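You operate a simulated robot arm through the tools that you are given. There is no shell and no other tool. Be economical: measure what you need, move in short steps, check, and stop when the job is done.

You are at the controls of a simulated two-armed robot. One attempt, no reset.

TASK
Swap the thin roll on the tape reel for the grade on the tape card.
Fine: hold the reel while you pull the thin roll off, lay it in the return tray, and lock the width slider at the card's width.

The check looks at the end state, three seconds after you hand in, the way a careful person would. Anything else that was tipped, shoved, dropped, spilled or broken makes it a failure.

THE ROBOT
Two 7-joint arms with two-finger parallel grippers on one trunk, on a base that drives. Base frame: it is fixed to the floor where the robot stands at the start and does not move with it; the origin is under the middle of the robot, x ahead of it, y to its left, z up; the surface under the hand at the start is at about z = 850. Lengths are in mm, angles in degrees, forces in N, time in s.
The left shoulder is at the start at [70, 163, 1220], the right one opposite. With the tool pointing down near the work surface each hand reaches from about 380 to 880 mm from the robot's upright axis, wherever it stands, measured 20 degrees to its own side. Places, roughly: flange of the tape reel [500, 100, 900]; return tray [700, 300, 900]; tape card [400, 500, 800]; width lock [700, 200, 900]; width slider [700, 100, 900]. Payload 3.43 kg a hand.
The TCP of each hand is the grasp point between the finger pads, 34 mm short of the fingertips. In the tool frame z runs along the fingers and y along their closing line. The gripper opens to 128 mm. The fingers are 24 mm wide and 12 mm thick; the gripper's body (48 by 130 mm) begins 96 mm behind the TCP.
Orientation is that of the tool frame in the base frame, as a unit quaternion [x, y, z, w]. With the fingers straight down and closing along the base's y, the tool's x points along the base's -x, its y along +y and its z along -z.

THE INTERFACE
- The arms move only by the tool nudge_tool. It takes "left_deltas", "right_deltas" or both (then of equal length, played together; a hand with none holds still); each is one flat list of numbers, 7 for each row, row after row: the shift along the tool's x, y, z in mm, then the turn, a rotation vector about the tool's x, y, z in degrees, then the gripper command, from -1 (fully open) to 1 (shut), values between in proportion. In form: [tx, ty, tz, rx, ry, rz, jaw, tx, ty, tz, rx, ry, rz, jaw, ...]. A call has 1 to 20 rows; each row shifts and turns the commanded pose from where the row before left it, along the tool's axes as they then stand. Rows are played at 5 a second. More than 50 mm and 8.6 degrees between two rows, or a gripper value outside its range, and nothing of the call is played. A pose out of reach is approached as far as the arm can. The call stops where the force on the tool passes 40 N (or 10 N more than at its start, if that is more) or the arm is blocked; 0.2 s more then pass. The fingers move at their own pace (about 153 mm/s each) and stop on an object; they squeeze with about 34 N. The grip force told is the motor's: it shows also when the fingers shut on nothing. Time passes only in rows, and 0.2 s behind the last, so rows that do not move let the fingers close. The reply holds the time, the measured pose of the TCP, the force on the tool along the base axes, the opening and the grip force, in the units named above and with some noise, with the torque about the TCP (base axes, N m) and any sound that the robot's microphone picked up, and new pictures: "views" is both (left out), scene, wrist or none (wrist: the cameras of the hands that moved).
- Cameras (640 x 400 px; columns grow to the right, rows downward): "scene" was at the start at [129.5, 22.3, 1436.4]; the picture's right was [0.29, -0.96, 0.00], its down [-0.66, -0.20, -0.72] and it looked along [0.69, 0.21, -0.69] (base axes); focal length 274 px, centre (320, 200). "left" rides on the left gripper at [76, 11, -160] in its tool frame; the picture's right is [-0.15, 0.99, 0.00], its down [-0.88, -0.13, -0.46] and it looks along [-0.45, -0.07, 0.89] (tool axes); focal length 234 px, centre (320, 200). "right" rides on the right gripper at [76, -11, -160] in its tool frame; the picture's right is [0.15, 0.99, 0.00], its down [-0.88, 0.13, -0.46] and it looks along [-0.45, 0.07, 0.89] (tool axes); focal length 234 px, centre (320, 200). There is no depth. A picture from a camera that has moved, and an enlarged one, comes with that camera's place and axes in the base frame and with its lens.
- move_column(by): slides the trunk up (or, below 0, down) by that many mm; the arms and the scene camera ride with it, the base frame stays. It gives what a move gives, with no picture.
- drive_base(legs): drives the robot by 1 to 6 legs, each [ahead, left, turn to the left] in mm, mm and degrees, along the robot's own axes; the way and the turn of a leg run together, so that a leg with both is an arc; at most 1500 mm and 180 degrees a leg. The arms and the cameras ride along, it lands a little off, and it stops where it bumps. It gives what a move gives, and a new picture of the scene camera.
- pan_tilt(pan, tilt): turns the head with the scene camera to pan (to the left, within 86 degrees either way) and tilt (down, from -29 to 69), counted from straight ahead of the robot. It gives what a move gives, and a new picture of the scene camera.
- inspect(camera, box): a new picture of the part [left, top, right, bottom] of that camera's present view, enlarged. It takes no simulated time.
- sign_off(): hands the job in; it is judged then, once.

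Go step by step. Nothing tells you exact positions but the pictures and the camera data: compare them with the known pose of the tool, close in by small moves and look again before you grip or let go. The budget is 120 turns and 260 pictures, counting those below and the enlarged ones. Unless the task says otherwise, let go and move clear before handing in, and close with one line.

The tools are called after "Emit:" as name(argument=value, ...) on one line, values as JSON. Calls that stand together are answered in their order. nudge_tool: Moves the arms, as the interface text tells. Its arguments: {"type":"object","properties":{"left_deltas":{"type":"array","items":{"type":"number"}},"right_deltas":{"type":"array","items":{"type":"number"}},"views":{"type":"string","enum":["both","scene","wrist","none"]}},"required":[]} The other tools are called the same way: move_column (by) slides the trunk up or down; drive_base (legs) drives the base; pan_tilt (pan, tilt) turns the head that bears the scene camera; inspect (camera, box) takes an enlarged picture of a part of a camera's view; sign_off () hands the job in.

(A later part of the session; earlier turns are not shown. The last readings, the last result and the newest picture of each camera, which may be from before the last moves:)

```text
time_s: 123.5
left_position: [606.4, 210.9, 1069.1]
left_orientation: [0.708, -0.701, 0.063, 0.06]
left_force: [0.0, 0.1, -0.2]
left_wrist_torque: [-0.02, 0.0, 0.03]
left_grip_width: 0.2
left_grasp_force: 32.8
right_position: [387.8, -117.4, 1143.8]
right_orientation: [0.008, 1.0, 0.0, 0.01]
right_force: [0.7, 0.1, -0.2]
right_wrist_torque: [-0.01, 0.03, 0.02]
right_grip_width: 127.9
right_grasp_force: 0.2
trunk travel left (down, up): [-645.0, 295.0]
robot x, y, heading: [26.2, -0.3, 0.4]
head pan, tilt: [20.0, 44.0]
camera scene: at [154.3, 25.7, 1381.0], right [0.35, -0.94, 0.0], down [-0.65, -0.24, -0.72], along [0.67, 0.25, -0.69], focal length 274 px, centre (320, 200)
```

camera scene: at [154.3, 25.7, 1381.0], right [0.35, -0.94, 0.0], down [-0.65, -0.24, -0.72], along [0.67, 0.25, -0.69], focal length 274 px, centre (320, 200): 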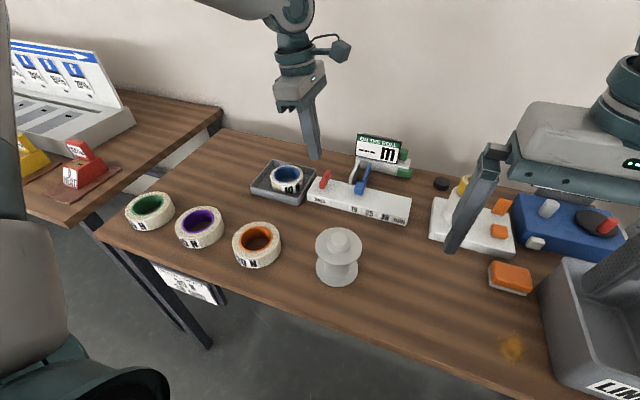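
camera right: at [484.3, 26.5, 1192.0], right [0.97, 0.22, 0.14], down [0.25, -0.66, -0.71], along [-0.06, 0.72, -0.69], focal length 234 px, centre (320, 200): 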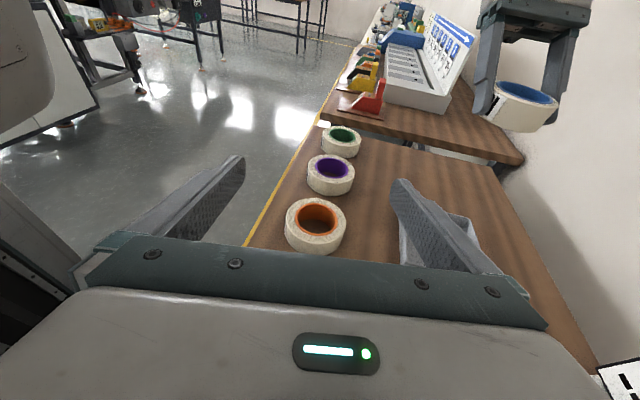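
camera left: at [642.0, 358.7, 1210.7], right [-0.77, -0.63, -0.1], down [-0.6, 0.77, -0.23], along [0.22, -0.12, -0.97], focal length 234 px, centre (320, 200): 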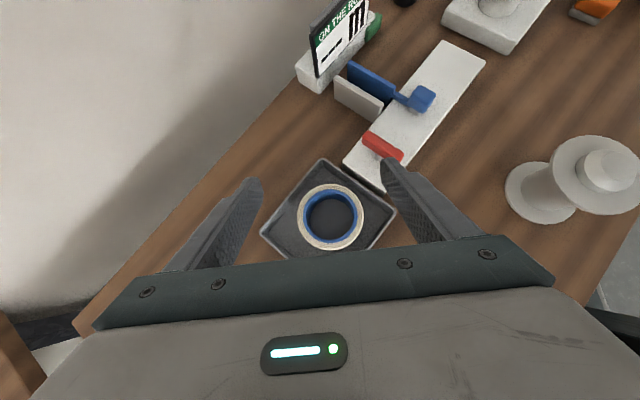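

The gripper is closed and near vertical. I'll bring it to the +y side of the blue knob.

Emit:
nudge_tool(left_deltas=[11.1, -28.7, 25.3, 0, 0, 0, 1, 11.1, -28.7, 25.3, 0, 0, 0, 1, 11.1, -28.7, 25.3, 0, 0, 0, 1, 0, 0, 0, 0, 0, 0, 1])

Emit:
inspect(camera="left", box=[200, 60, 440, 280])

Emit:
inspect(camera="scene", box=[290, 120, 430, 230])

```text
time_s: 124.5
left_position: [679.6, 180.1, 1000.7]
left_orientation: [0.708, -0.701, 0.063, 0.059]
left_force: [0.0, 0.0, 0.1]
left_wrist_torque: [-0.03, 0.01, 0.0]
left_grip_width: 0.0
left_grasp_force: 33.3
left hand out of reach, approached as far as the arm can: row 3
right_position: [387.5, -118.1, 1144.3]
right_orientation: [0.007, 1.0, 0.001, 0.01]
right_force: [-0.4, 0.1, -0.2]
right_wrist_torque: [-0.02, -0.01, -0.01]
right_grip_width: 128.2
right_grasp_force: 0.0
trunk travel left (down, up): [-645.0, 295.0]
robot x, y, heading: [24.7, -0.6, 0.4]
head pan, tilt: [20.0, 44.0]
camera scene: at [153.9, 25.2, 1381.0], right [0.35, -0.94, 0.0], down [-0.65, -0.24, -0.72], along [0.67, 0.25, -0.69], focal length 274 px, centre (320, 200)
camera left: at [668.6, 132.1, 1172.7], right [-0.99, 0.14, -0.03], down [0.12, 0.95, 0.3], along [0.07, 0.29, -0.95], focal length 234 px, centre (320, 200)
```

scene: 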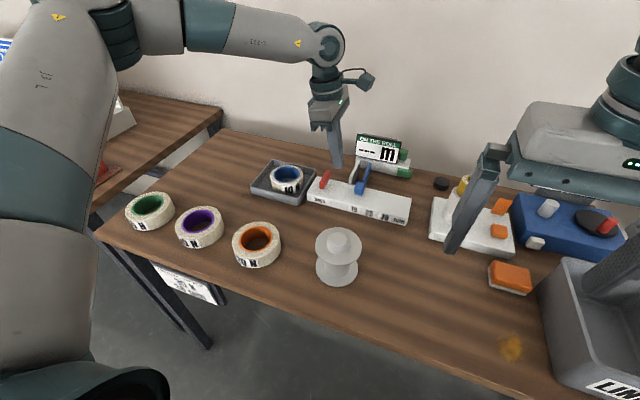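
left: 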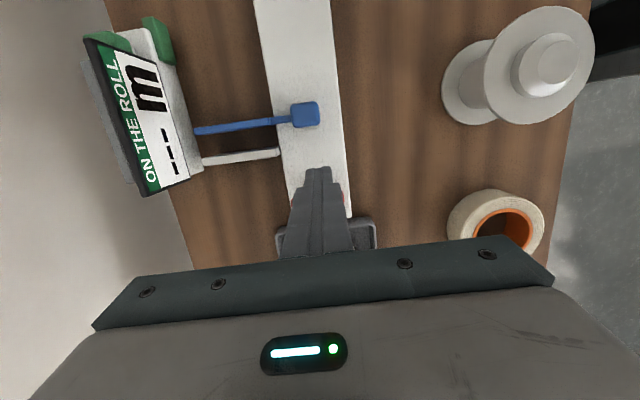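

```text
1.82 times, centred on (320, 170) of left
camera zoom: at [668.6, 132.1, 1172.7], right [-0.99, 0.14, -0.03], down [0.12, 0.95, 0.3], along [0.07, 0.29, -0.95], focal length 426 px, centre (320, 254)
```

zoom: 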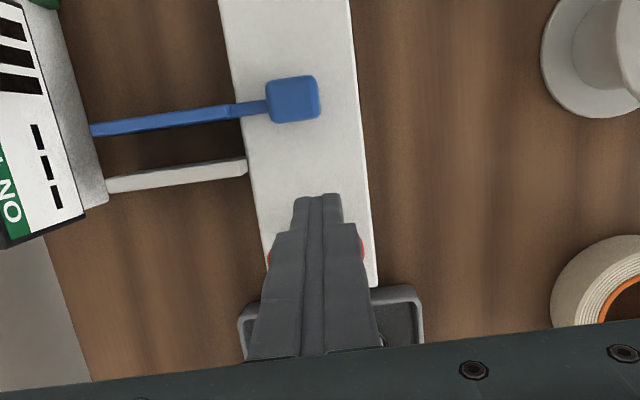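

```text
3.64 times, centred on (360, 175) of scene
camera zoom: at [153.9, 25.2, 1381.0], right [0.35, -0.94, 0.0], down [-0.65, -0.24, -0.72], along [0.67, 0.25, -0.69], focal length 996 px, centre (174, 291)
```

zoom: 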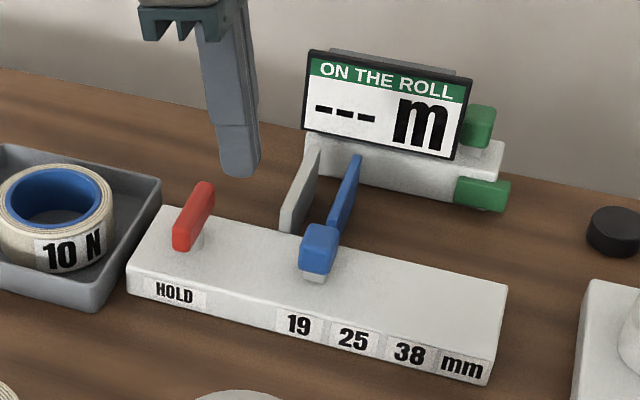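

Close to the reach edge again, so I'll drive slightly forward and right.

Emit:
nudge_tool(left_deltas=[-5, 15, -28, 0, 0, 0, 1, -5, 15, -28, 0, 0, 0, 1], views="none")

Emit:
drive_base(legs=[[50, -90, 0]])

```text
time_s: 125.1
left_position: [645.2, 199.7, 1056.0]
left_orientation: [0.707, -0.702, 0.063, 0.06]
left_force: [0.4, -0.1, -0.5]
left_wrist_torque: [0.0, 0.01, -0.01]
left_grip_width: 0.0
left_grasp_force: 32.7
right_position: [385.3, -119.2, 1142.9]
right_orientation: [0.009, 1.0, 0.001, 0.011]
right_force: [0.3, 0.1, 0.3]
right_wrist_torque: [0.0, 0.01, -0.03]
right_grip_width: 128.2
right_grasp_force: 0.0
trunk travel left (down, up): [-645.0, 295.0]
robot x, y, heading: [26.9, 0.7, 0.4]
head pan, tilt: [20.0, 44.0]
```

```text
time_s: 126.2
left_position: [697.8, 109.2, 1055.1]
left_orientation: [0.708, -0.701, 0.062, 0.06]
left_force: [0.0, -0.1, 0.0]
left_wrist_torque: [0.01, 0.0, 0.02]
left_grip_width: 0.1
left_grasp_force: 32.9
right_position: [439.4, -207.7, 1142.9]
right_orientation: [0.008, 1.0, 0.0, 0.012]
right_force: [-0.3, 1.4, 0.5]
right_wrist_torque: [0.0, 0.01, 0.01]
right_grip_width: 128.0
right_grasp_force: 0.1
trunk travel left (down, up): [-645.0, 295.0]
robot x, y, heading: [78.0, -88.6, 0.8]
head pan, tilt: [20.0, 44.0]
camera scene: at [205.2, -64.2, 1381.0], right [0.35, -0.94, 0.0], down [-0.65, -0.24, -0.72], along [0.67, 0.25, -0.69], focal length 274 px, centre (320, 200)
```

scene: 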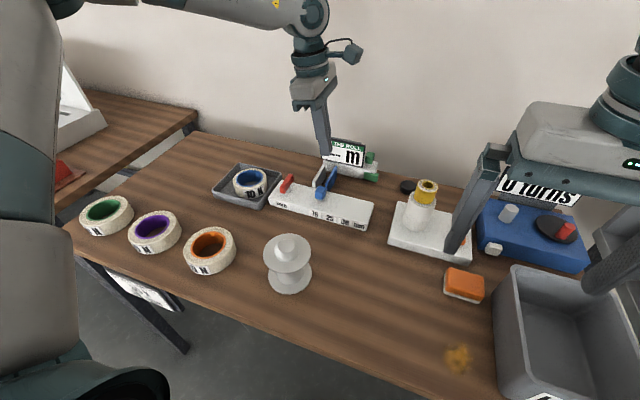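

Emit:
nudge_tool(left_deltas=[-33.3, 3, 22.1, 0, 0, 0, 1, -33.3, 3, 22.1, 0, 0, 0, 1, -4, 0, 24, 0, 0, 0, 1, -4, 0, 24, 0, 0, 0, 1, 0, 0, 0, 0, 0, 0, 1])

Emit:
inspect(camera="left", box=[200, 60, 440, 280])

Emit:
inspect(camera="scene", box=[250, 110, 390, 240])

```text
time_s: 127.5
left_position: [690.2, 169.8, 951.5]
left_orientation: [0.707, -0.702, 0.062, 0.06]
left_force: [-0.2, 0.4, 0.1]
left_wrist_torque: [0.0, 0.01, 0.01]
left_grip_width: 0.1
left_grasp_force: 32.5
right_position: [437.7, -207.8, 1144.0]
right_orientation: [0.008, 1.0, 0.001, 0.011]
right_force: [0.1, -0.1, -1.0]
right_wrist_torque: [0.0, 0.0, 0.02]
right_grip_width: 128.2
right_grasp_force: 0.1
trunk travel left (down, up): [-645.0, 295.0]
robot x, y, heading: [79.9, -93.2, 0.4]
head pan, tilt: [20.0, 44.0]
camera scene: at [205.0, -64.5, 1381.0], right [0.35, -0.94, 0.0], down [-0.65, -0.24, -0.72], along [0.67, 0.25, -0.69], focal length 274 px, centre (320, 200)
camera left: at [678.9, 122.2, 1123.1], right [-0.99, 0.14, -0.03], down [0.12, 0.95, 0.3], along [0.07, 0.29, -0.95], focal length 234 px, centre (320, 200)
```

scene: 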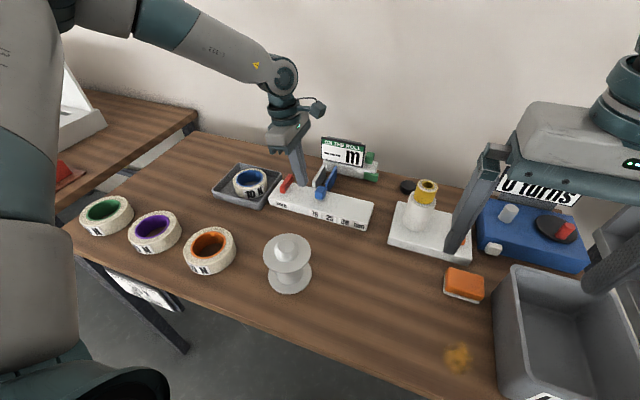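
left: 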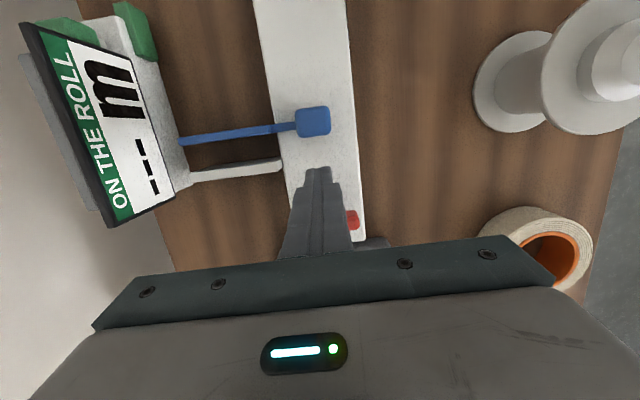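

```text
1.82 times, centred on (320, 170) of left
camera zoom: at [678.9, 122.2, 1123.1], right [-0.99, 0.14, -0.03], down [0.12, 0.95, 0.3], along [0.07, 0.29, -0.95], focal length 426 px, centre (320, 254)
```

zoom: 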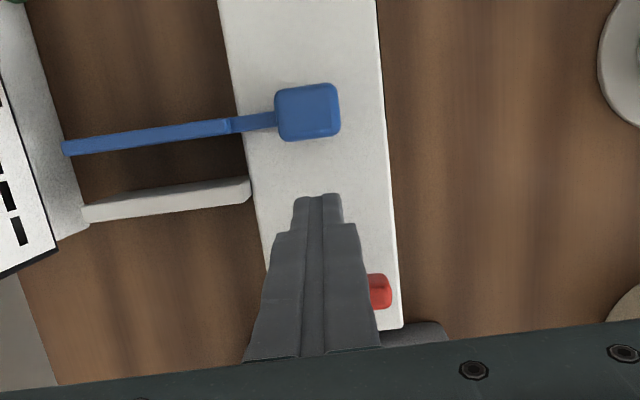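

```text
3.08 times, centred on (320, 175) of scene
camera zoom: at [205.0, -64.5, 1381.0], right [0.35, -0.94, 0.0], down [-0.65, -0.24, -0.72], along [0.67, 0.25, -0.69], focal length 843 px, centre (320, 277)
```

zoom: 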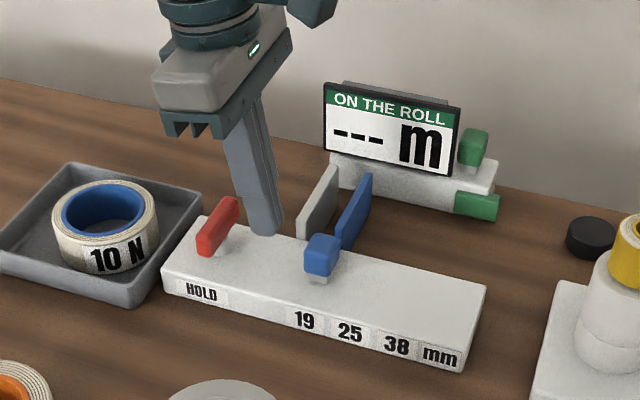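

The tip is aligned with the knob, which is at (690, 116). I'll lower to knob height and push toward −y, stopping short of the 38 mark.

Emit:
nudge_tool(left_deltas=[-3, -1, 16.5, 0, 0, 0, 1, 12, 0, 2.1, 0, 0, 0, 1, 12, 0, 2.1, 0, 0, 0, 1, 12, 0, 2.1, 0, 0, 0, 1, 12, 0, 2.1, 0, 0, 0, 1, 12, 0, 2.1, 0, 0, 0, 1, 12, 0, 2.1, 0, 0, 0, 1, 0, 0, 0, 0, 0, 0, 1])

Emit:
inspect(camera="scene", box=[250, 110, 390, 240])

Emit:
inspect(camera="left", box=[200, 60, 440, 280])

```text
time_s: 128.4
left_position: [693.3, 147.5, 933.2]
left_orientation: [0.712, -0.698, 0.058, 0.054]
left_force: [-2.0, 14.4, 2.3]
left_wrist_torque: [0.39, -0.06, -0.09]
left_grip_width: 0.0
left_grasp_force: 32.9
right_position: [439.0, -205.0, 1142.0]
right_orientation: [0.005, 1.0, 0.001, 0.01]
right_force: [0.3, -0.8, -0.6]
right_wrist_torque: [0.06, 0.04, 0.0]
right_grip_width: 128.2
right_grasp_force: 0.2
trunk travel left (down, up): [-645.0, 295.0]
robot x, y, heading: [77.8, -91.2, 0.8]
head pan, tilt: [20.0, 44.0]
stopped in row 4 (left hand): the force on the tool passed its limit at 46 N (the readings are from after the stop); the commanded pose is now the measured one
camera scene: at [205.6, -62.6, 1380.8], right [0.35, -0.94, 0.0], down [-0.65, -0.24, -0.72], along [0.67, 0.25, -0.7], focal length 274 px, centre (320, 200)
camera left: at [681.9, 96.3, 1104.1], right [-0.99, 0.13, -0.02], down [0.11, 0.94, 0.31], along [0.06, 0.31, -0.95], focal length 234 px, centre (320, 200)
```

scene: 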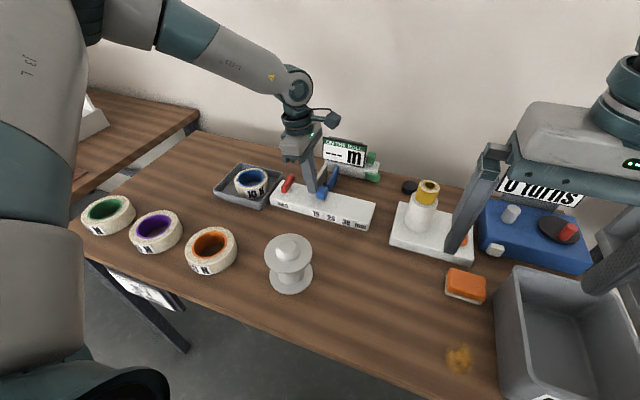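
left: 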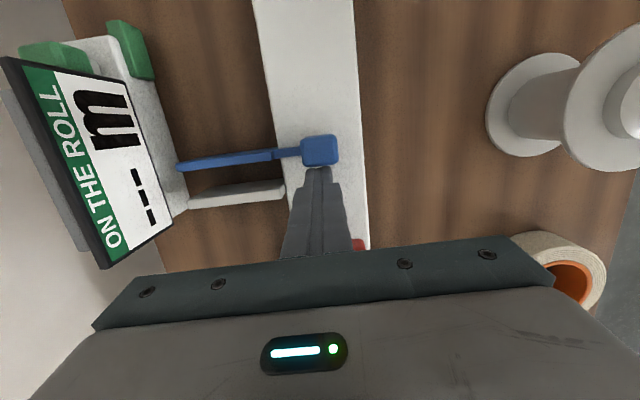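

```text
3.08 times, centred on (320, 175) of scene
camera zoom: at [205.6, -62.6, 1380.8], right [0.35, -0.94, 0.0], down [-0.65, -0.24, -0.72], along [0.67, 0.25, -0.7], focal length 843 px, centre (320, 277)
```

zoom: 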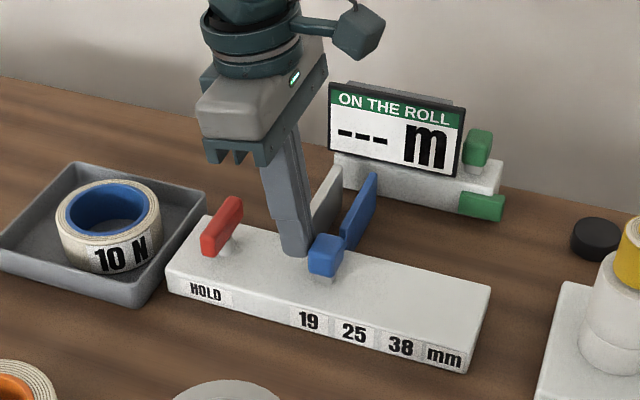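

```text
1.82 times, centred on (320, 170) of left
camera zoom: at [681.9, 96.3, 1104.1], right [-0.99, 0.13, -0.02], down [0.11, 0.94, 0.31], along [0.06, 0.31, -0.95], focal length 426 px, centre (320, 254)
```

zoom: 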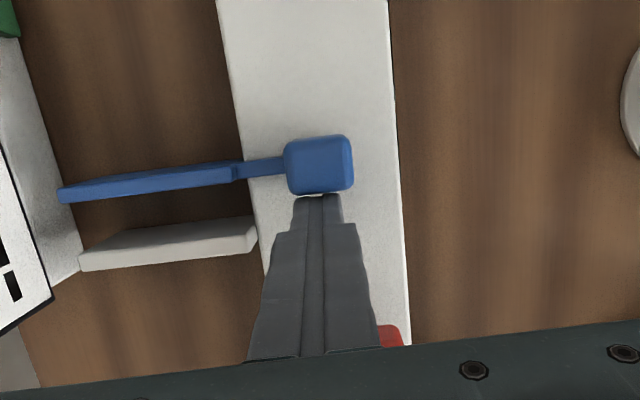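

Contact made, but the force limit tripped at 46 N before the knob moved. I'll push more slowly to see whether it slides or is locked.

Emit:
nudge_tool(left_deltas=[2, 0, 0.35, 0, 0, 0, 1, 2, 0, 0.35, 0, 0, 0, 1, 2, 0, 0.35, 0, 0, 0, 1, 2, 0, 0.35, 0, 0, 0, 1, 2, 0, 0.35, 0, 0, 0, 1, 2, 0, 0.35, 0, 0, 0, 1, 2, 0, 0.35, 0, 0, 0, 1, 2, 0, 0.35, 0, 0, 0, 1], views="none")

Emit:
inspect(camera="scene", box=[250, 110, 390, 240])

```text
time_s: 129.4
left_position: [692.6, 144.9, 933.2]
left_orientation: [0.715, -0.695, 0.054, 0.052]
left_force: [0.5, 20.1, -1.1]
left_wrist_torque: [0.68, -0.06, 0.0]
left_grip_width: 0.0
left_grasp_force: 32.5
right_position: [437.9, -203.9, 1142.7]
right_orientation: [0.005, 1.0, 0.002, 0.01]
right_force: [1.1, -0.5, 0.6]
right_wrist_torque: [0.06, -0.03, -0.02]
right_grip_width: 127.9
right_grasp_force: 0.0
trunk travel left (down, up): [-645.0, 295.0]
robot x, y, heading: [74.3, -89.0, 0.9]
head pan, tilt: [20.0, 44.0]
stopped in row 4 (left hand): the force on the tool passed its limit at 42 N (the readings are from after the stop); the commanded pose is now the measured one
```

```text
3.08 times, centred on (320, 175) of scene
camera zoom: at [205.1, -63.0, 1381.0], right [0.35, -0.93, 0.0], down [-0.65, -0.25, -0.72], along [0.67, 0.26, -0.69], focal length 843 px, centre (320, 277)
```

zoom: 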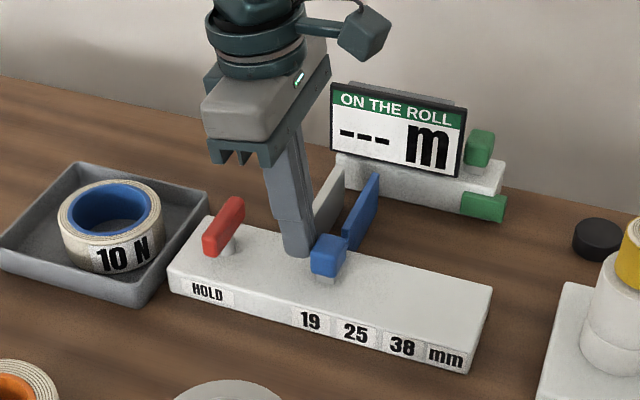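

The knob barely moves, so the slider seems to be locked now; the red bar points at HOLD. I'll raise the hand and look closely at the red lever.

Emit:
nudge_tool(left_deltas=[-8, 0, 0, 0, 0, 0, 1, 5, 0, -40, 0, 0, 0, 1, 5, 0, -40, 0, 0, 0, 1, -35, 15, 0, 0, 0, 0, -1, -35, 15, 0, 0, 0, 0, -1, -35, 15, 0, 0, 0, 0, -1], views="wrist")

Emit:
inspect(camera="left", box=[220, 60, 420, 220])

Emit:
inspect(camera="scene", box=[265, 160, 325, 220])

```text
time_s: 130.8
left_position: [643.7, 257.9, 995.7]
left_orientation: [0.712, -0.698, 0.058, 0.055]
left_force: [0.4, -0.1, -0.4]
left_wrist_torque: [-0.01, 0.02, 0.01]
left_grip_width: 128.0
left_grasp_force: 0.1
right_position: [437.4, -204.5, 1143.9]
right_orientation: [0.005, 1.0, 0.0, 0.012]
right_force: [0.1, 0.9, 0.4]
right_wrist_torque: [-0.02, 0.02, 0.01]
right_grip_width: 128.3
right_grasp_force: 0.0
trunk travel left (down, up): [-645.0, 295.0]
robot x, y, heading: [82.0, -90.3, 0.8]
head pan, tilt: [20.0, 44.0]
camera left: at [632.8, 207.6, 1166.8], right [-0.99, 0.12, -0.03], down [0.11, 0.94, 0.31], along [0.06, 0.31, -0.95], focal length 234 px, centre (320, 200)
```

left: 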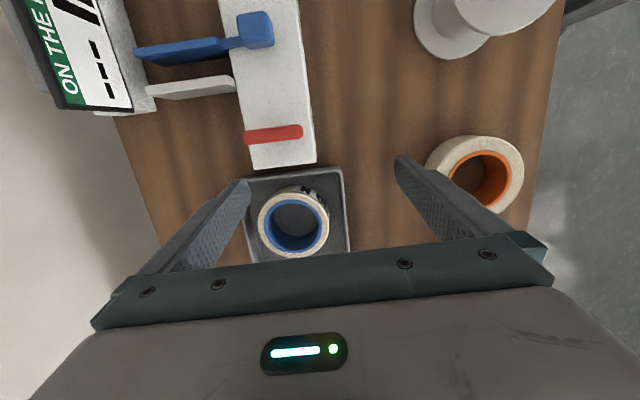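

```text
2.50 times, centred on (320, 140) of left
camera zoom: at [632.8, 207.6, 1166.8], right [-0.99, 0.12, -0.03], down [0.11, 0.94, 0.31], along [0.06, 0.31, -0.95], focal length 585 px, centre (320, 350)
```

zoom: 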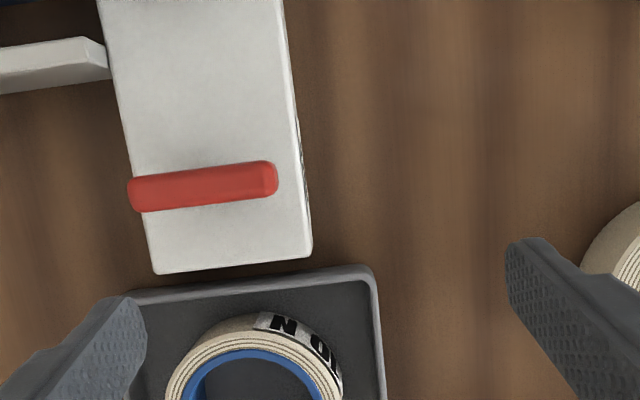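

```text
6.67 times, centred on (295, 190) of scene
camera zoom: at [204.1, -60.9, 1381.1], right [0.35, -0.94, 0.0], down [-0.65, -0.25, -0.72], along [0.67, 0.25, -0.69], focal length 1826 px, centre (487, 267)
```

zoom: 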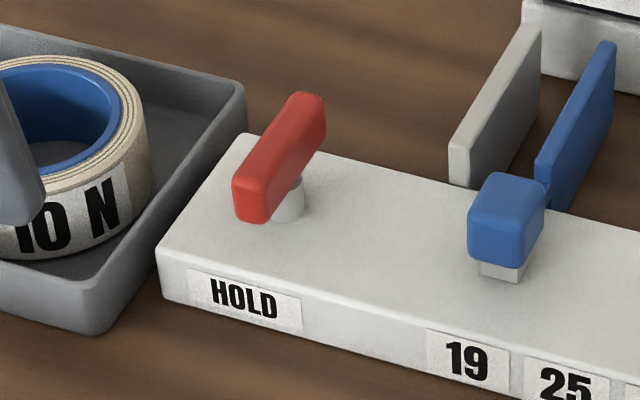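

The red T-bar lies across the rail, near (689, 214) and about 16 mm thick. I'll take it with a vertical grip closing along y and twist it, which won't shove the rail. First I'll turn the left hand to neutral above it.

Emit:
nudge_tool(left_deltas=[0, 0, -12, 0, -4.6, 0, 0, 0, 0, -12, 0, -4.6, 0, 0, 0, 0, 0, 0, 0, 8.2, 0, 0, 0, 0, 0, 0, 8.2, 0, 0, 0, 0, 0, 0, 8.2, 0, 0, 0, 0, 0, 0, 8.2, 0, 0, 0, 0, 0, 0, 8.2, 0, 0, 0, 0, 0, 0, 8.2, 0, 0, 0, 0, 0, 0, 8.2, 0, 0, 0, 0, 0, 0, 8.2, 0, 0, 0, 0, 0, 0, 8.2, 0, 0, 0, 0, 0, 0, 8.2, 0, 0, 0, 0, 0, 0, 8, 0, -22.5, -22, 0, 0, 0, 0, 0, -22.5, -22, 0, 0, 0, 0, 0, 0, 0, 0, 0, 0, 0, 0], views="wrist")

Emit:
inspect(camera="left", box=[200, 60, 440, 260])

```text
time_s: 134.2
left_position: [690.7, 215.0, 1019.8]
left_orientation: [-0.011, 1.0, 0.001, 0.002]
left_force: [-0.8, -0.2, 0.0]
left_wrist_torque: [-0.02, -0.02, 0.0]
left_grip_width: 64.1
left_grasp_force: 0.0
right_position: [438.2, -204.5, 1143.3]
right_orientation: [0.006, 1.0, 0.001, 0.011]
right_force: [-0.9, 1.2, 0.9]
right_wrist_torque: [-0.03, 0.0, 0.01]
right_grip_width: 127.9
right_grasp_force: 0.0
trunk travel left (down, up): [-645.0, 295.0]
robot x, y, heading: [77.6, -89.4, 0.6]
head pan, tilt: [20.0, 44.0]
camera left: at [613.6, 224.5, 1180.0], right [0.12, 0.99, 0.0], down [0.88, -0.11, 0.46], along [0.46, -0.05, -0.89], focal length 234 px, centre (320, 200)
```

left: 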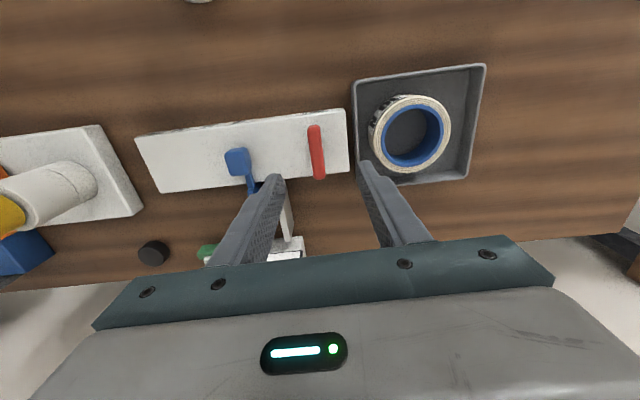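

```text
2.00 times, centred on (320, 160) of left
camera zoom: at [613.6, 224.5, 1180.0], right [0.12, 0.99, 0.0], down [0.88, -0.11, 0.46], along [0.46, -0.05, -0.89], focal length 468 px, centre (320, 280)
```

zoom: 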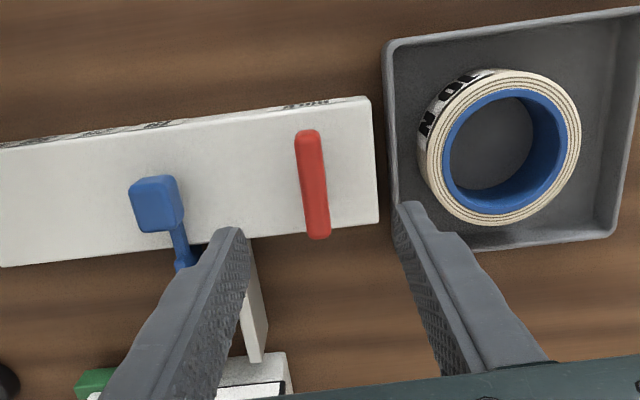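

Neutral works here. I'll descend around the bar.

Emit:
nudge_tool(left_deltas=[0.5, -1, 30, 0, 0, 0, 0.25, 0.5, -1, 30, 0, 0, 0, 0.25, 0, -0.7, 22, 0, 0, 0, 0.25, 0, 0, 0, 0, 0, 0, 0.25], views="wrist")

Emit:
inspect(camera="left", box=[200, 60, 440, 260])

Emit:
inspect(camera="scene", box=[250, 110, 390, 240])

```text
time_s: 135.2
left_position: [690.8, 213.6, 938.0]
left_orientation: [-0.012, 1.0, 0.002, 0.002]
left_force: [-0.3, 0.9, 0.1]
left_wrist_torque: [0.02, -0.03, 0.02]
left_grip_width: 48.2
left_grasp_force: 0.0
right_position: [439.6, -204.3, 1143.8]
right_orientation: [0.005, 1.0, 0.0, 0.01]
right_force: [-0.1, -0.2, 0.1]
right_wrist_torque: [0.0, -0.01, 0.0]
right_grip_width: 128.1
right_grasp_force: 0.0
trunk travel left (down, up): [-645.0, 295.0]
robot x, y, heading: [75.5, -92.6, 0.7]
head pan, tilt: [20.0, 44.0]
camera left: at [613.7, 222.5, 1098.9], right [0.12, 0.99, 0.0], down [0.88, -0.11, 0.46], along [0.45, -0.05, -0.89], focal length 234 px, centre (320, 200)
```

left: 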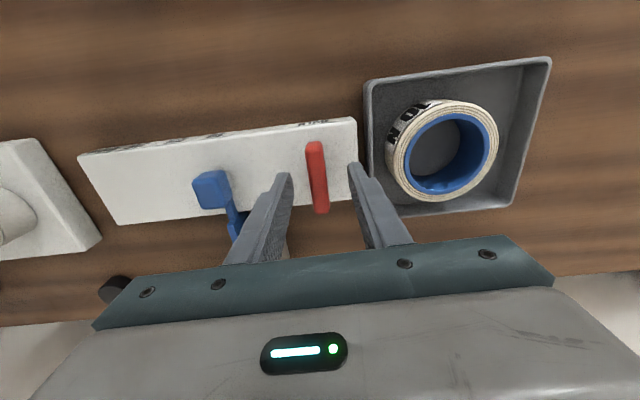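

```text
2.00 times, centred on (320, 160) of left
camera zoom: at [613.7, 222.5, 1098.9], right [0.12, 0.99, 0.0], down [0.88, -0.11, 0.46], along [0.45, -0.05, -0.89], focal length 468 px, centre (320, 280)
```

zoom: 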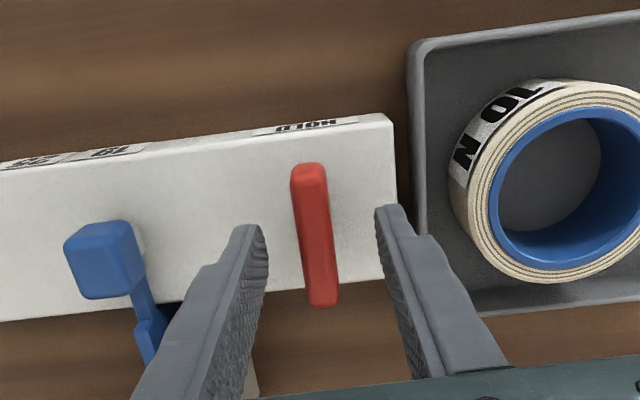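

```text
3.08 times, centred on (320, 175) of scene
camera zoom: at [204.6, -62.3, 1381.0], right [0.35, -0.94, 0.0], down [-0.65, -0.25, -0.72], along [0.67, 0.25, -0.69], focal length 843 px, centre (320, 277)
```

zoom: 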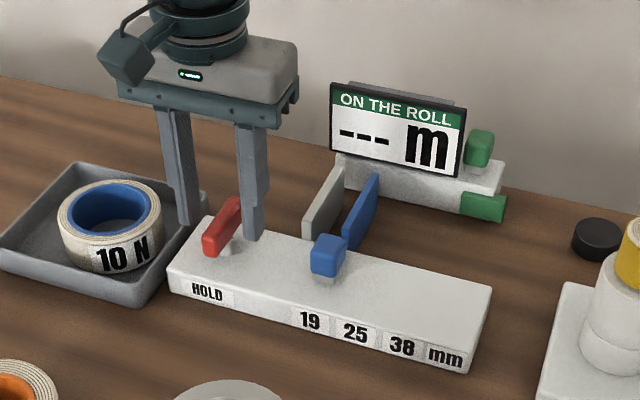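

Emit:
nudge_tool(left_deltas=[1.5, -1.3, 8, 0, 0, 0, 0.25, 0, 0, 0, 0, 0, 0, 0.5, 0, 0, 0, 0, 0, 0, 0.65, 0, 0, 0, 0, 0, 0, 0.72, 0, 0, 0, 0, 0, 0, 0.8, 0, 0, 0, 0, 0, 0, 1, 0, 0, 0, 0, 0, -6, 1, 0, 0, 0, 0, 0, -6, 1, 0, 0, 0, 0, 0, -6, 1], views="wrist")

Emit:
inspect(camera="scene", box=[250, 110, 390, 240])

```text
time_s: 137.2
left_position: [688.9, 211.1, 930.5]
left_orientation: [-0.168, 0.986, 0.001, 0.0]
left_force: [3.3, 3.0, -6.3]
left_wrist_torque: [-0.16, -0.61, -0.01]
left_grip_width: 14.8
left_grasp_force: 44.4
right_position: [439.9, -204.8, 1143.7]
right_orientation: [0.005, 1.0, 0.001, 0.01]
right_force: [-0.2, -0.3, 0.2]
right_wrist_torque: [-0.01, 0.01, -0.02]
right_grip_width: 128.1
right_grasp_force: 0.1
trunk travel left (down, up): [-645.0, 295.0]
robot x, y, heading: [78.3, -88.1, 0.7]
head pan, tilt: [20.0, 44.0]
camera left: at [613.2, 196.5, 1090.9], right [-0.19, 0.98, 0.0], down [0.87, 0.17, 0.46], along [0.45, 0.09, -0.89], focal length 234 px, centre (320, 200)
```

left: 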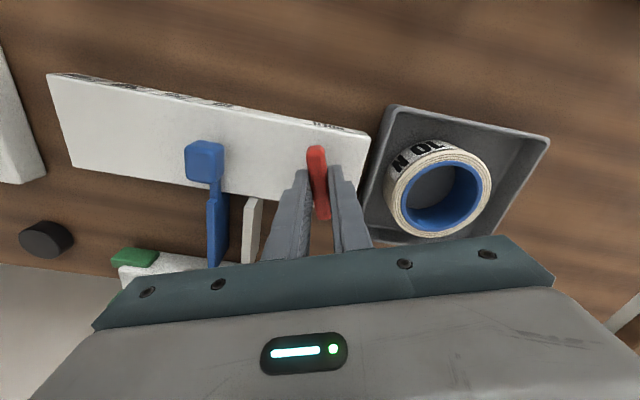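

```text
3.08 times, centred on (320, 175) of scene
camera zoom: at [206.0, -61.6, 1380.8], right [0.35, -0.94, 0.0], down [-0.65, -0.25, -0.72], along [0.67, 0.25, -0.7], focal length 843 px, centre (320, 277)
```

zoom: 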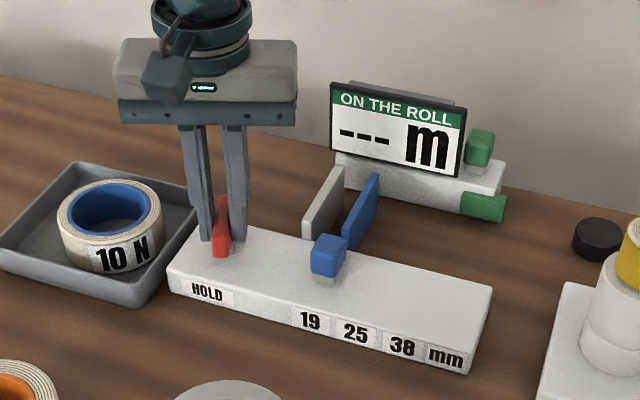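

The bar turns freely counter-clockwise. I'll continue to 90°.

Emit:
nudge_tool(left_deltas=[0, 0, 0, 0, 0, -8, 1, 0, 0, 0, 0, 0, -8, 1, 0, 0, 0, 0, 0, -8, 1, 0, 0, 0, 0, 0, -8, 1, 0, 0, 0, 0, 0, -8, 1, 0, 0, 0, 0, 0, -8, 1, 0, 0, 0, 0, 0, -8, 1, 0, 0, 0, 0, 0, -8, 1, 0, 0, 0, 0, 0, -7, 1], views="wrist")

Emit:
inspect(camera="scene", box=[250, 110, 390, 240])

```text
time_s: 139.2
left_position: [691.3, 210.7, 930.4]
left_orientation: [0.709, -0.705, -0.001, -0.001]
left_force: [3.8, -2.5, -13.6]
left_wrist_torque: [-0.27, -0.09, -0.86]
left_grip_width: 14.8
left_grasp_force: 45.0
right_position: [441.1, -205.3, 1142.7]
right_orientation: [0.006, 1.0, 0.001, 0.01]
right_force: [-0.1, 0.4, 0.1]
right_wrist_torque: [0.01, 0.01, -0.02]
right_grip_width: 128.2
right_grasp_force: 0.0
trunk travel left (down, up): [-645.0, 295.0]
robot x, y, heading: [75.5, -91.8, 0.4]
head pan, tilt: [20.0, 44.0]
camera left: at [678.9, 134.4, 1090.8], right [-0.99, 0.14, 0.0], down [0.13, 0.88, 0.46], along [0.06, 0.45, -0.89], focal length 234 px, centre (320, 200)
```

left: 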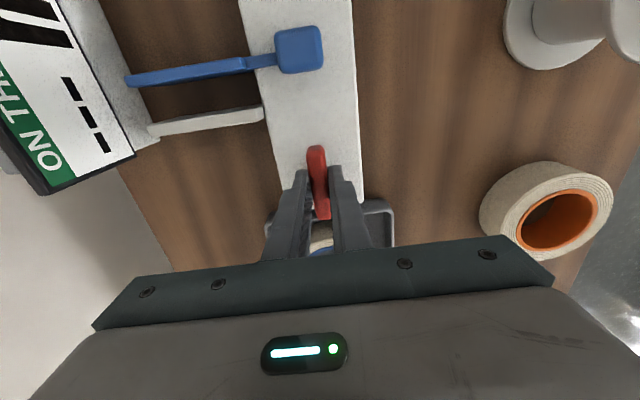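

```text
3.08 times, centred on (320, 175) of scene
camera zoom: at [207.2, -62.0, 1380.7], right [0.35, -0.94, 0.0], down [-0.65, -0.25, -0.72], along [0.67, 0.25, -0.7], focal length 843 px, centre (320, 277)
```

zoom: 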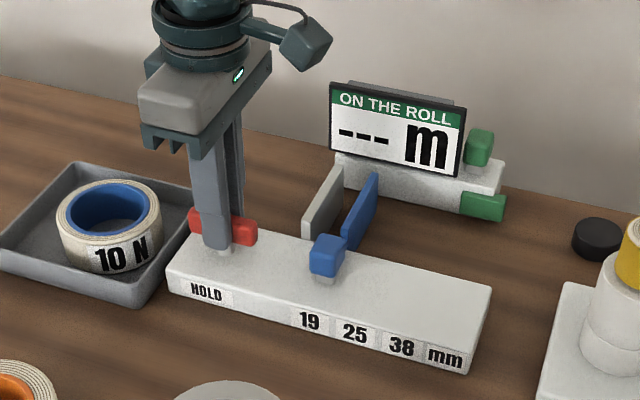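

The bar is turned 90° and has reached a stop. I'll release it, close the fingers, and test-push the knob gently again.

Emit:
nudge_tool(left_deltas=[0, 0, 0, 0, 0, 0, 0.4, 0, 0, 0, 0, 0, 0, 0.4, 0, 0, -35, 0, 0, 0, 0.4, 0, 0, -30, 0, 0, 0, 1, 28, 0, 0, 0, 0, 0, 1, 28, 0, 0, 0, 0, 0, 1, 0, 0, 32, 0, 0, 0, 1, 0, 0, 31, 0, 0, 0, 1, 5, 0, 0, 0, 0, 0, 1, 5, 0, 0, 0, 0, 0, 1, 3, 0, 0, 0, 0, 0, 1, 3, 0, 0, 0, 0, 0, 1, 3, 0, 0, 0, 0, 0, 1, 3, 0, 0, 0, 0, 0, 1, 3, 0, 0, 0, 0, 0, 1], views="wrist")

Emit:
inspect(camera="scene", box=[250, 110, 390, 240])

```text
time_s: 142.4
left_position: [688.9, 129.4, 932.1]
left_orientation: [0.709, -0.705, 0.0, -0.001]
left_force: [-1.5, 3.1, -1.3]
left_wrist_torque: [0.1, 0.05, -0.04]
left_grip_width: 0.1
left_grasp_force: 33.6
right_position: [438.7, -204.8, 1144.2]
right_orientation: [0.006, 1.0, 0.001, 0.01]
right_force: [-0.2, -0.9, 0.0]
right_wrist_torque: [-0.01, -0.01, -0.02]
right_grip_width: 128.3
right_grasp_force: 0.1
trunk travel left (down, up): [-645.0, 295.0]
robot x, y, heading: [77.2, -94.2, 0.8]
head pan, tilt: [20.0, 44.0]
camera left: at [677.7, 53.1, 1092.2], right [-0.99, 0.14, 0.0], down [0.13, 0.88, 0.46], along [0.07, 0.45, -0.89], focal length 234 px, centre (320, 200)
```

left: 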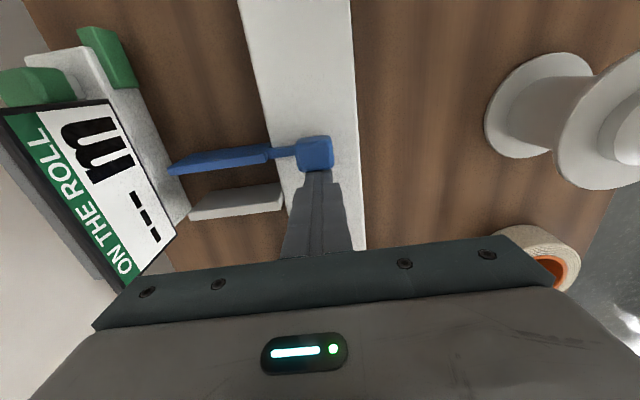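

```text
3.08 times, centred on (320, 175) of scene
camera zoom: at [204.9, -62.1, 1381.0], right [0.35, -0.94, 0.0], down [-0.65, -0.25, -0.72], along [0.67, 0.25, -0.69], focal length 843 px, centre (320, 277)
```

zoom: 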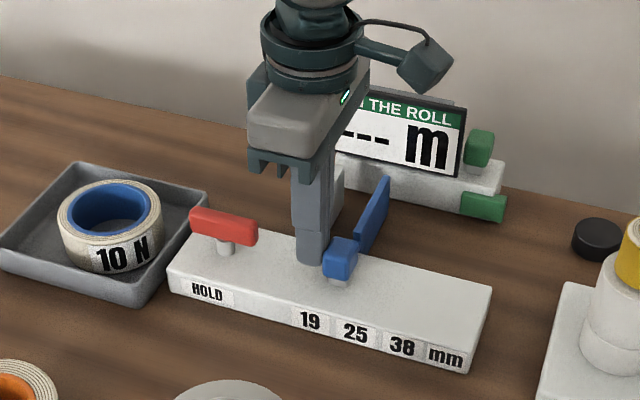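

It slides at about 3 N now, so it's unlocked. I'll continue toward 38 and stop slightly short.

Emit:
nudge_tool(left_deltas=[6, 0, 0, 0, 0, 0, 1, 6, 0, 0, 0, 0, 0, 1, 6, 0, 0, 0, 0, 0, 1, 6, 0, 0, 0, 0, 0, 1, 6, 0, 0, 0, 0, 0, 1, 6, 0, 0, 0, 0, 0, 1, 6, 0, 0, 0, 0, 0, 1, 6, 0, 0, 0, 0, 0, 1, 6, 0, 0, 0, 0, 0, 1, 6, 0, 0, 0, 0, 0, 1, 0, 0, 0, 0, 0, 0, 1], views="wrist")

Emit:
inspect(camera="scene", box=[250, 110, 390, 240])

```text
time_s: 144.8
left_position: [667.3, 100.9, 945.8]
left_orientation: [0.709, -0.705, 0.0, -0.001]
left_force: [-0.1, 0.0, 0.8]
left_wrist_torque: [-0.02, -0.02, -0.02]
left_grip_width: 0.0
left_grasp_force: 32.9
left hand out of reach, approached as far as the arm can: row 2, 3, 4, 5, 6, 7, 8, 9, 10
right_position: [439.0, -205.1, 1143.2]
right_orientation: [0.006, 1.0, 0.001, 0.01]
right_force: [0.2, 0.4, -0.7]
right_wrist_torque: [0.02, -0.01, 0.01]
right_grip_width: 128.1
right_grasp_force: 0.1
trunk travel left (down, up): [-645.0, 295.0]
robot x, y, heading: [79.1, -92.5, 1.1]
head pan, tilt: [20.0, 44.0]
camera left: at [655.1, 25.4, 1107.6], right [-0.99, 0.14, 0.0], down [0.12, 0.88, 0.46], along [0.07, 0.45, -0.89], focal length 234 px, centre (320, 200)
```

left: 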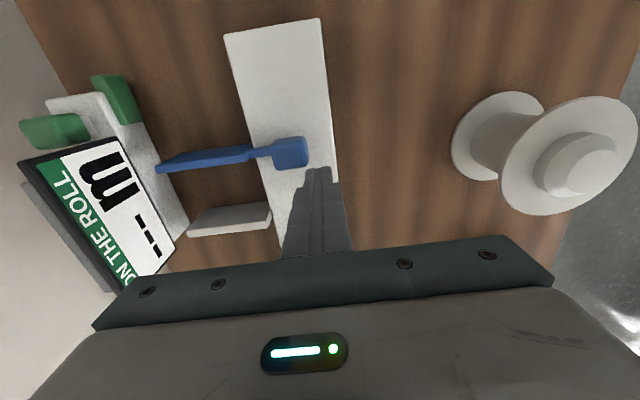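

```text
3.08 times, centred on (320, 175) of scene
camera zoom: at [205.1, -62.4, 1381.0], right [0.35, -0.94, 0.0], down [-0.65, -0.25, -0.72], along [0.67, 0.25, -0.69], focal length 843 px, centre (320, 277)
```

zoom: 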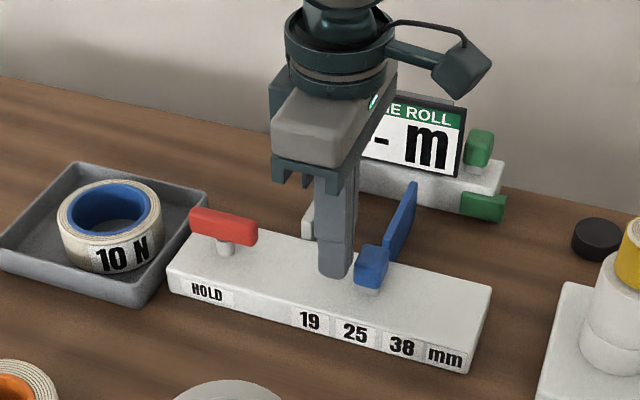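

The left arm hit its inboard limit with the knob near 25. I'll lift, turn the base 10° to the right and continue.

Emit:
nudge_tool(left_deltas=[-25, 0, -10, 0, 0, 0, 1, -25, 0, -40, 0, 0, 0, 1, 0, 0, -40, 0, 0, 0, 1], views="none")

Emit:
drive_base(legs=[[0, 0, -10]])

```text
time_s: 145.6
left_position: [666.4, 149.7, 1039.3]
left_orientation: [0.709, -0.705, -0.001, -0.003]
left_force: [-0.7, 0.2, 0.4]
left_wrist_torque: [-0.02, -0.02, -0.02]
left_grip_width: 0.1
left_grasp_force: 33.0
right_position: [438.5, -205.5, 1143.4]
right_orientation: [0.006, 1.0, 0.001, 0.011]
right_force: [0.1, -0.6, -0.2]
right_wrist_torque: [0.01, 0.01, -0.03]
right_grip_width: 128.0
right_grasp_force: 0.1
trunk travel left (down, up): [-645.0, 295.0]
robot x, y, heading: [74.9, -95.4, 0.4]
head pan, tilt: [20.0, 44.0]
```

```text
time_s: 146.7
left_position: [698.5, 43.7, 1038.3]
left_orientation: [-0.644, 0.765, 0.0, 0.001]
left_force: [-0.4, -0.8, -0.3]
left_wrist_torque: [0.02, 0.02, 0.0]
left_grip_width: 0.0
left_grasp_force: 33.2
right_position: [413.2, -266.3, 1143.8]
right_orientation: [0.093, 0.996, 0.0, 0.011]
right_force: [-0.4, -0.9, -0.7]
right_wrist_torque: [0.03, -0.02, 0.01]
right_grip_width: 128.3
right_grasp_force: 0.1
trunk travel left (down, up): [-645.0, 295.0]
robot x, y, heading: [76.5, -87.5, -9.4]
head pan, tilt: [20.0, 44.0]
camera scene: at [208.3, -85.4, 1381.0], right [0.18, -0.98, 0.0], down [-0.68, -0.13, -0.72], along [0.71, 0.13, -0.69], focal length 274 px, centre (320, 200)
```

scene: 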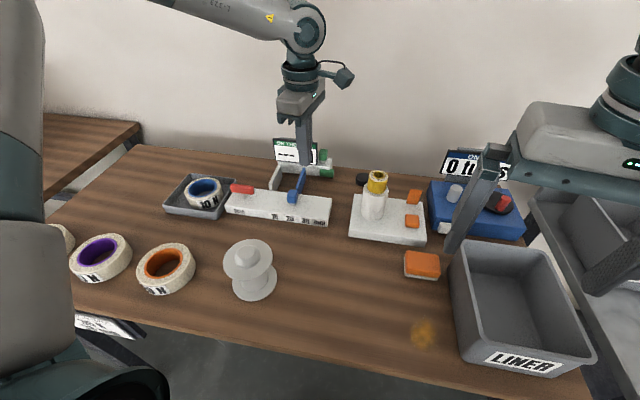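

Emit:
nudge_tool(left_deltas=[0, 0, 0, 0, 0, -4.9, 1, 0, 0, 0, 0, 0, -4.9, 1, -36, 4, 0, 0, 0, 0, 1, -36, 4, 0, 0, 0, 0, 1, 0, 0, 40, 0, 0, 0, 1, 0, 0, 40, 0, 0, 0, 1, 0, 0, 26, 0, 0, 0, 1, 0, 0, 0, 0, 0, 0, 1], views="wrist")

Emit:
inspect(camera="scene", box=[210, 120, 350, 240])

```text
time_s: 148.5
left_position: [688.2, 114.2, 934.9]
left_orientation: [-0.707, 0.707, 0.001, 0.003]
left_force: [-0.1, 0.6, 0.7]
left_wrist_torque: [0.0, 0.01, -0.01]
left_grip_width: 0.2
left_grasp_force: 33.0
right_position: [412.7, -266.1, 1144.2]
right_orientation: [0.094, 0.996, -0.001, 0.01]
right_force: [0.9, 0.5, 0.4]
right_wrist_torque: [-0.02, -0.01, 0.0]
right_grip_width: 127.9
right_grasp_force: 0.0
trunk travel left (down, up): [-645.0, 295.0]
robot x, y, heading: [76.0, -89.0, -9.4]
head pan, tilt: [20.0, 44.0]
camera left: at [676.9, 38.8, 1095.1], right [-0.99, 0.15, 0.0], down [0.13, 0.88, 0.46], along [0.07, 0.45, -0.89], focal length 234 px, centre (320, 200)
```

left: 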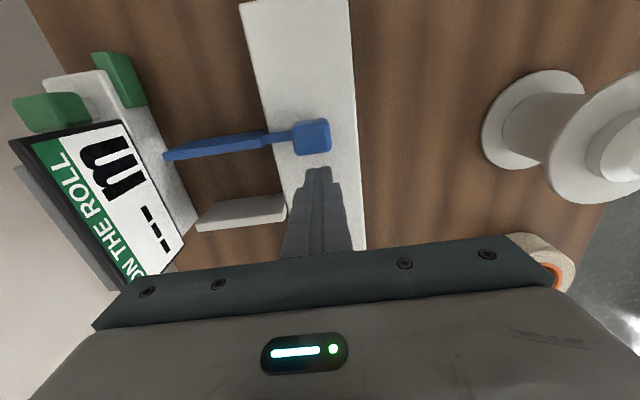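

```text
3.33 times, centred on (280, 180) of scene
camera zoom: at [208.1, -85.1, 1381.0], right [0.18, -0.98, 0.0], down [-0.68, -0.13, -0.72], along [0.71, 0.13, -0.69], focal length 913 px, centre (453, 267)
```

zoom: 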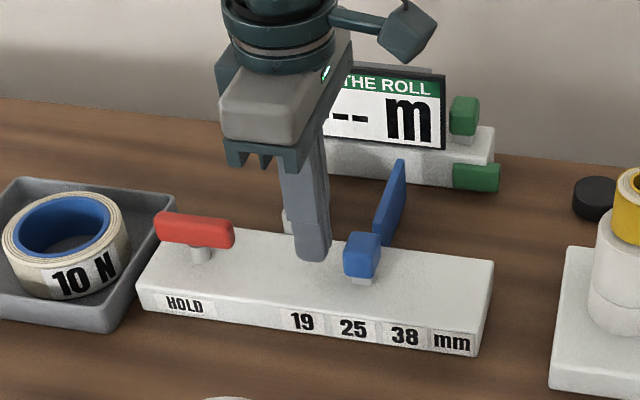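

Knob is at y 76, the 25 mark. I'll push about 33 mm further, then check.

Emit:
nudge_tool(left_deltas=[6, 0, 0, 0, 0, 0, 1, 6, 0, 0, 0, 0, 0, 1, 5, 0, 0, 0, 0, 0, 1, 5, 0, 0, 0, 0, 0, 1, 5, 0, 0, 0, 0, 0, 1, 5, 0, 0, 0, 0, 0, 1, 5, 0, 0, 0, 0, 0, 1, 5, 0, 0, 0, 0, 0, 1, 4, 0, 0, 0, 0, 0, 1, 0, 0, 0, 0, 0, 0, 1], views="wrist")

Emit:
inspect(camera="scene", box=[210, 120, 350, 240])

```text
time_s: 150.7
left_position: [690.7, 69.4, 933.0]
left_orientation: [-0.707, 0.708, 0.0, 0.002]
left_force: [0.0, 1.8, -0.7]
left_wrist_torque: [0.04, 0.01, -0.04]
left_grip_width: 0.1
left_grasp_force: 32.8
right_position: [413.7, -266.5, 1143.6]
right_orientation: [0.093, 0.996, 0.0, 0.01]
right_force: [-0.2, -0.2, 0.2]
right_wrist_torque: [0.0, -0.04, -0.03]
right_grip_width: 128.0
right_grasp_force: 0.1
trunk travel left (down, up): [-645.0, 295.0]
robot x, y, heading: [77.1, -88.1, -9.2]
head pan, tilt: [20.0, 44.0]
camera left: at [678.7, -5.5, 1094.0], right [-0.99, 0.15, 0.0], down [0.13, 0.88, 0.46], along [0.07, 0.45, -0.89], focal length 234 px, centre (320, 200)
```

left: 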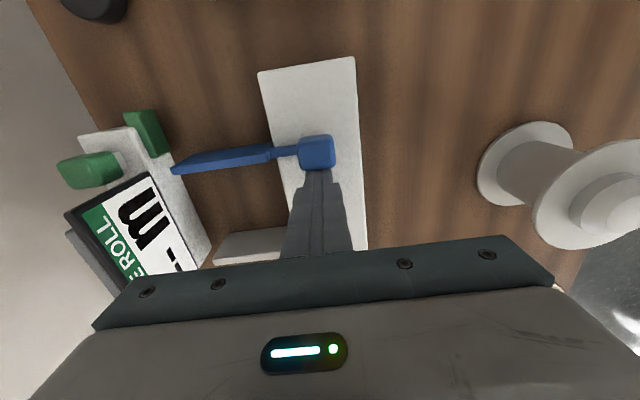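

```text
3.33 times, centred on (280, 180) of scene
camera zoom: at [208.2, -84.8, 1381.0], right [0.18, -0.98, 0.0], down [-0.68, -0.13, -0.72], along [0.71, 0.13, -0.69], focal length 913 px, centre (453, 267)
```

zoom: 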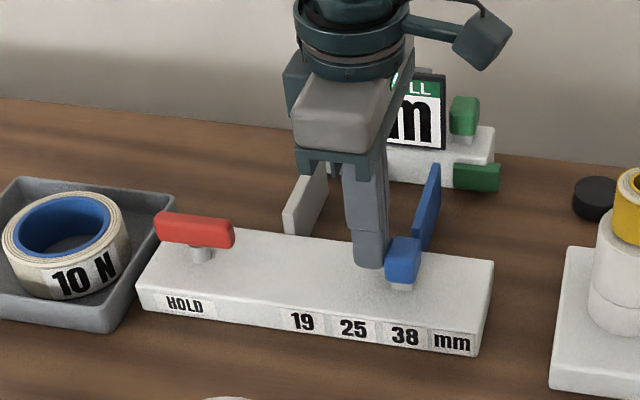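

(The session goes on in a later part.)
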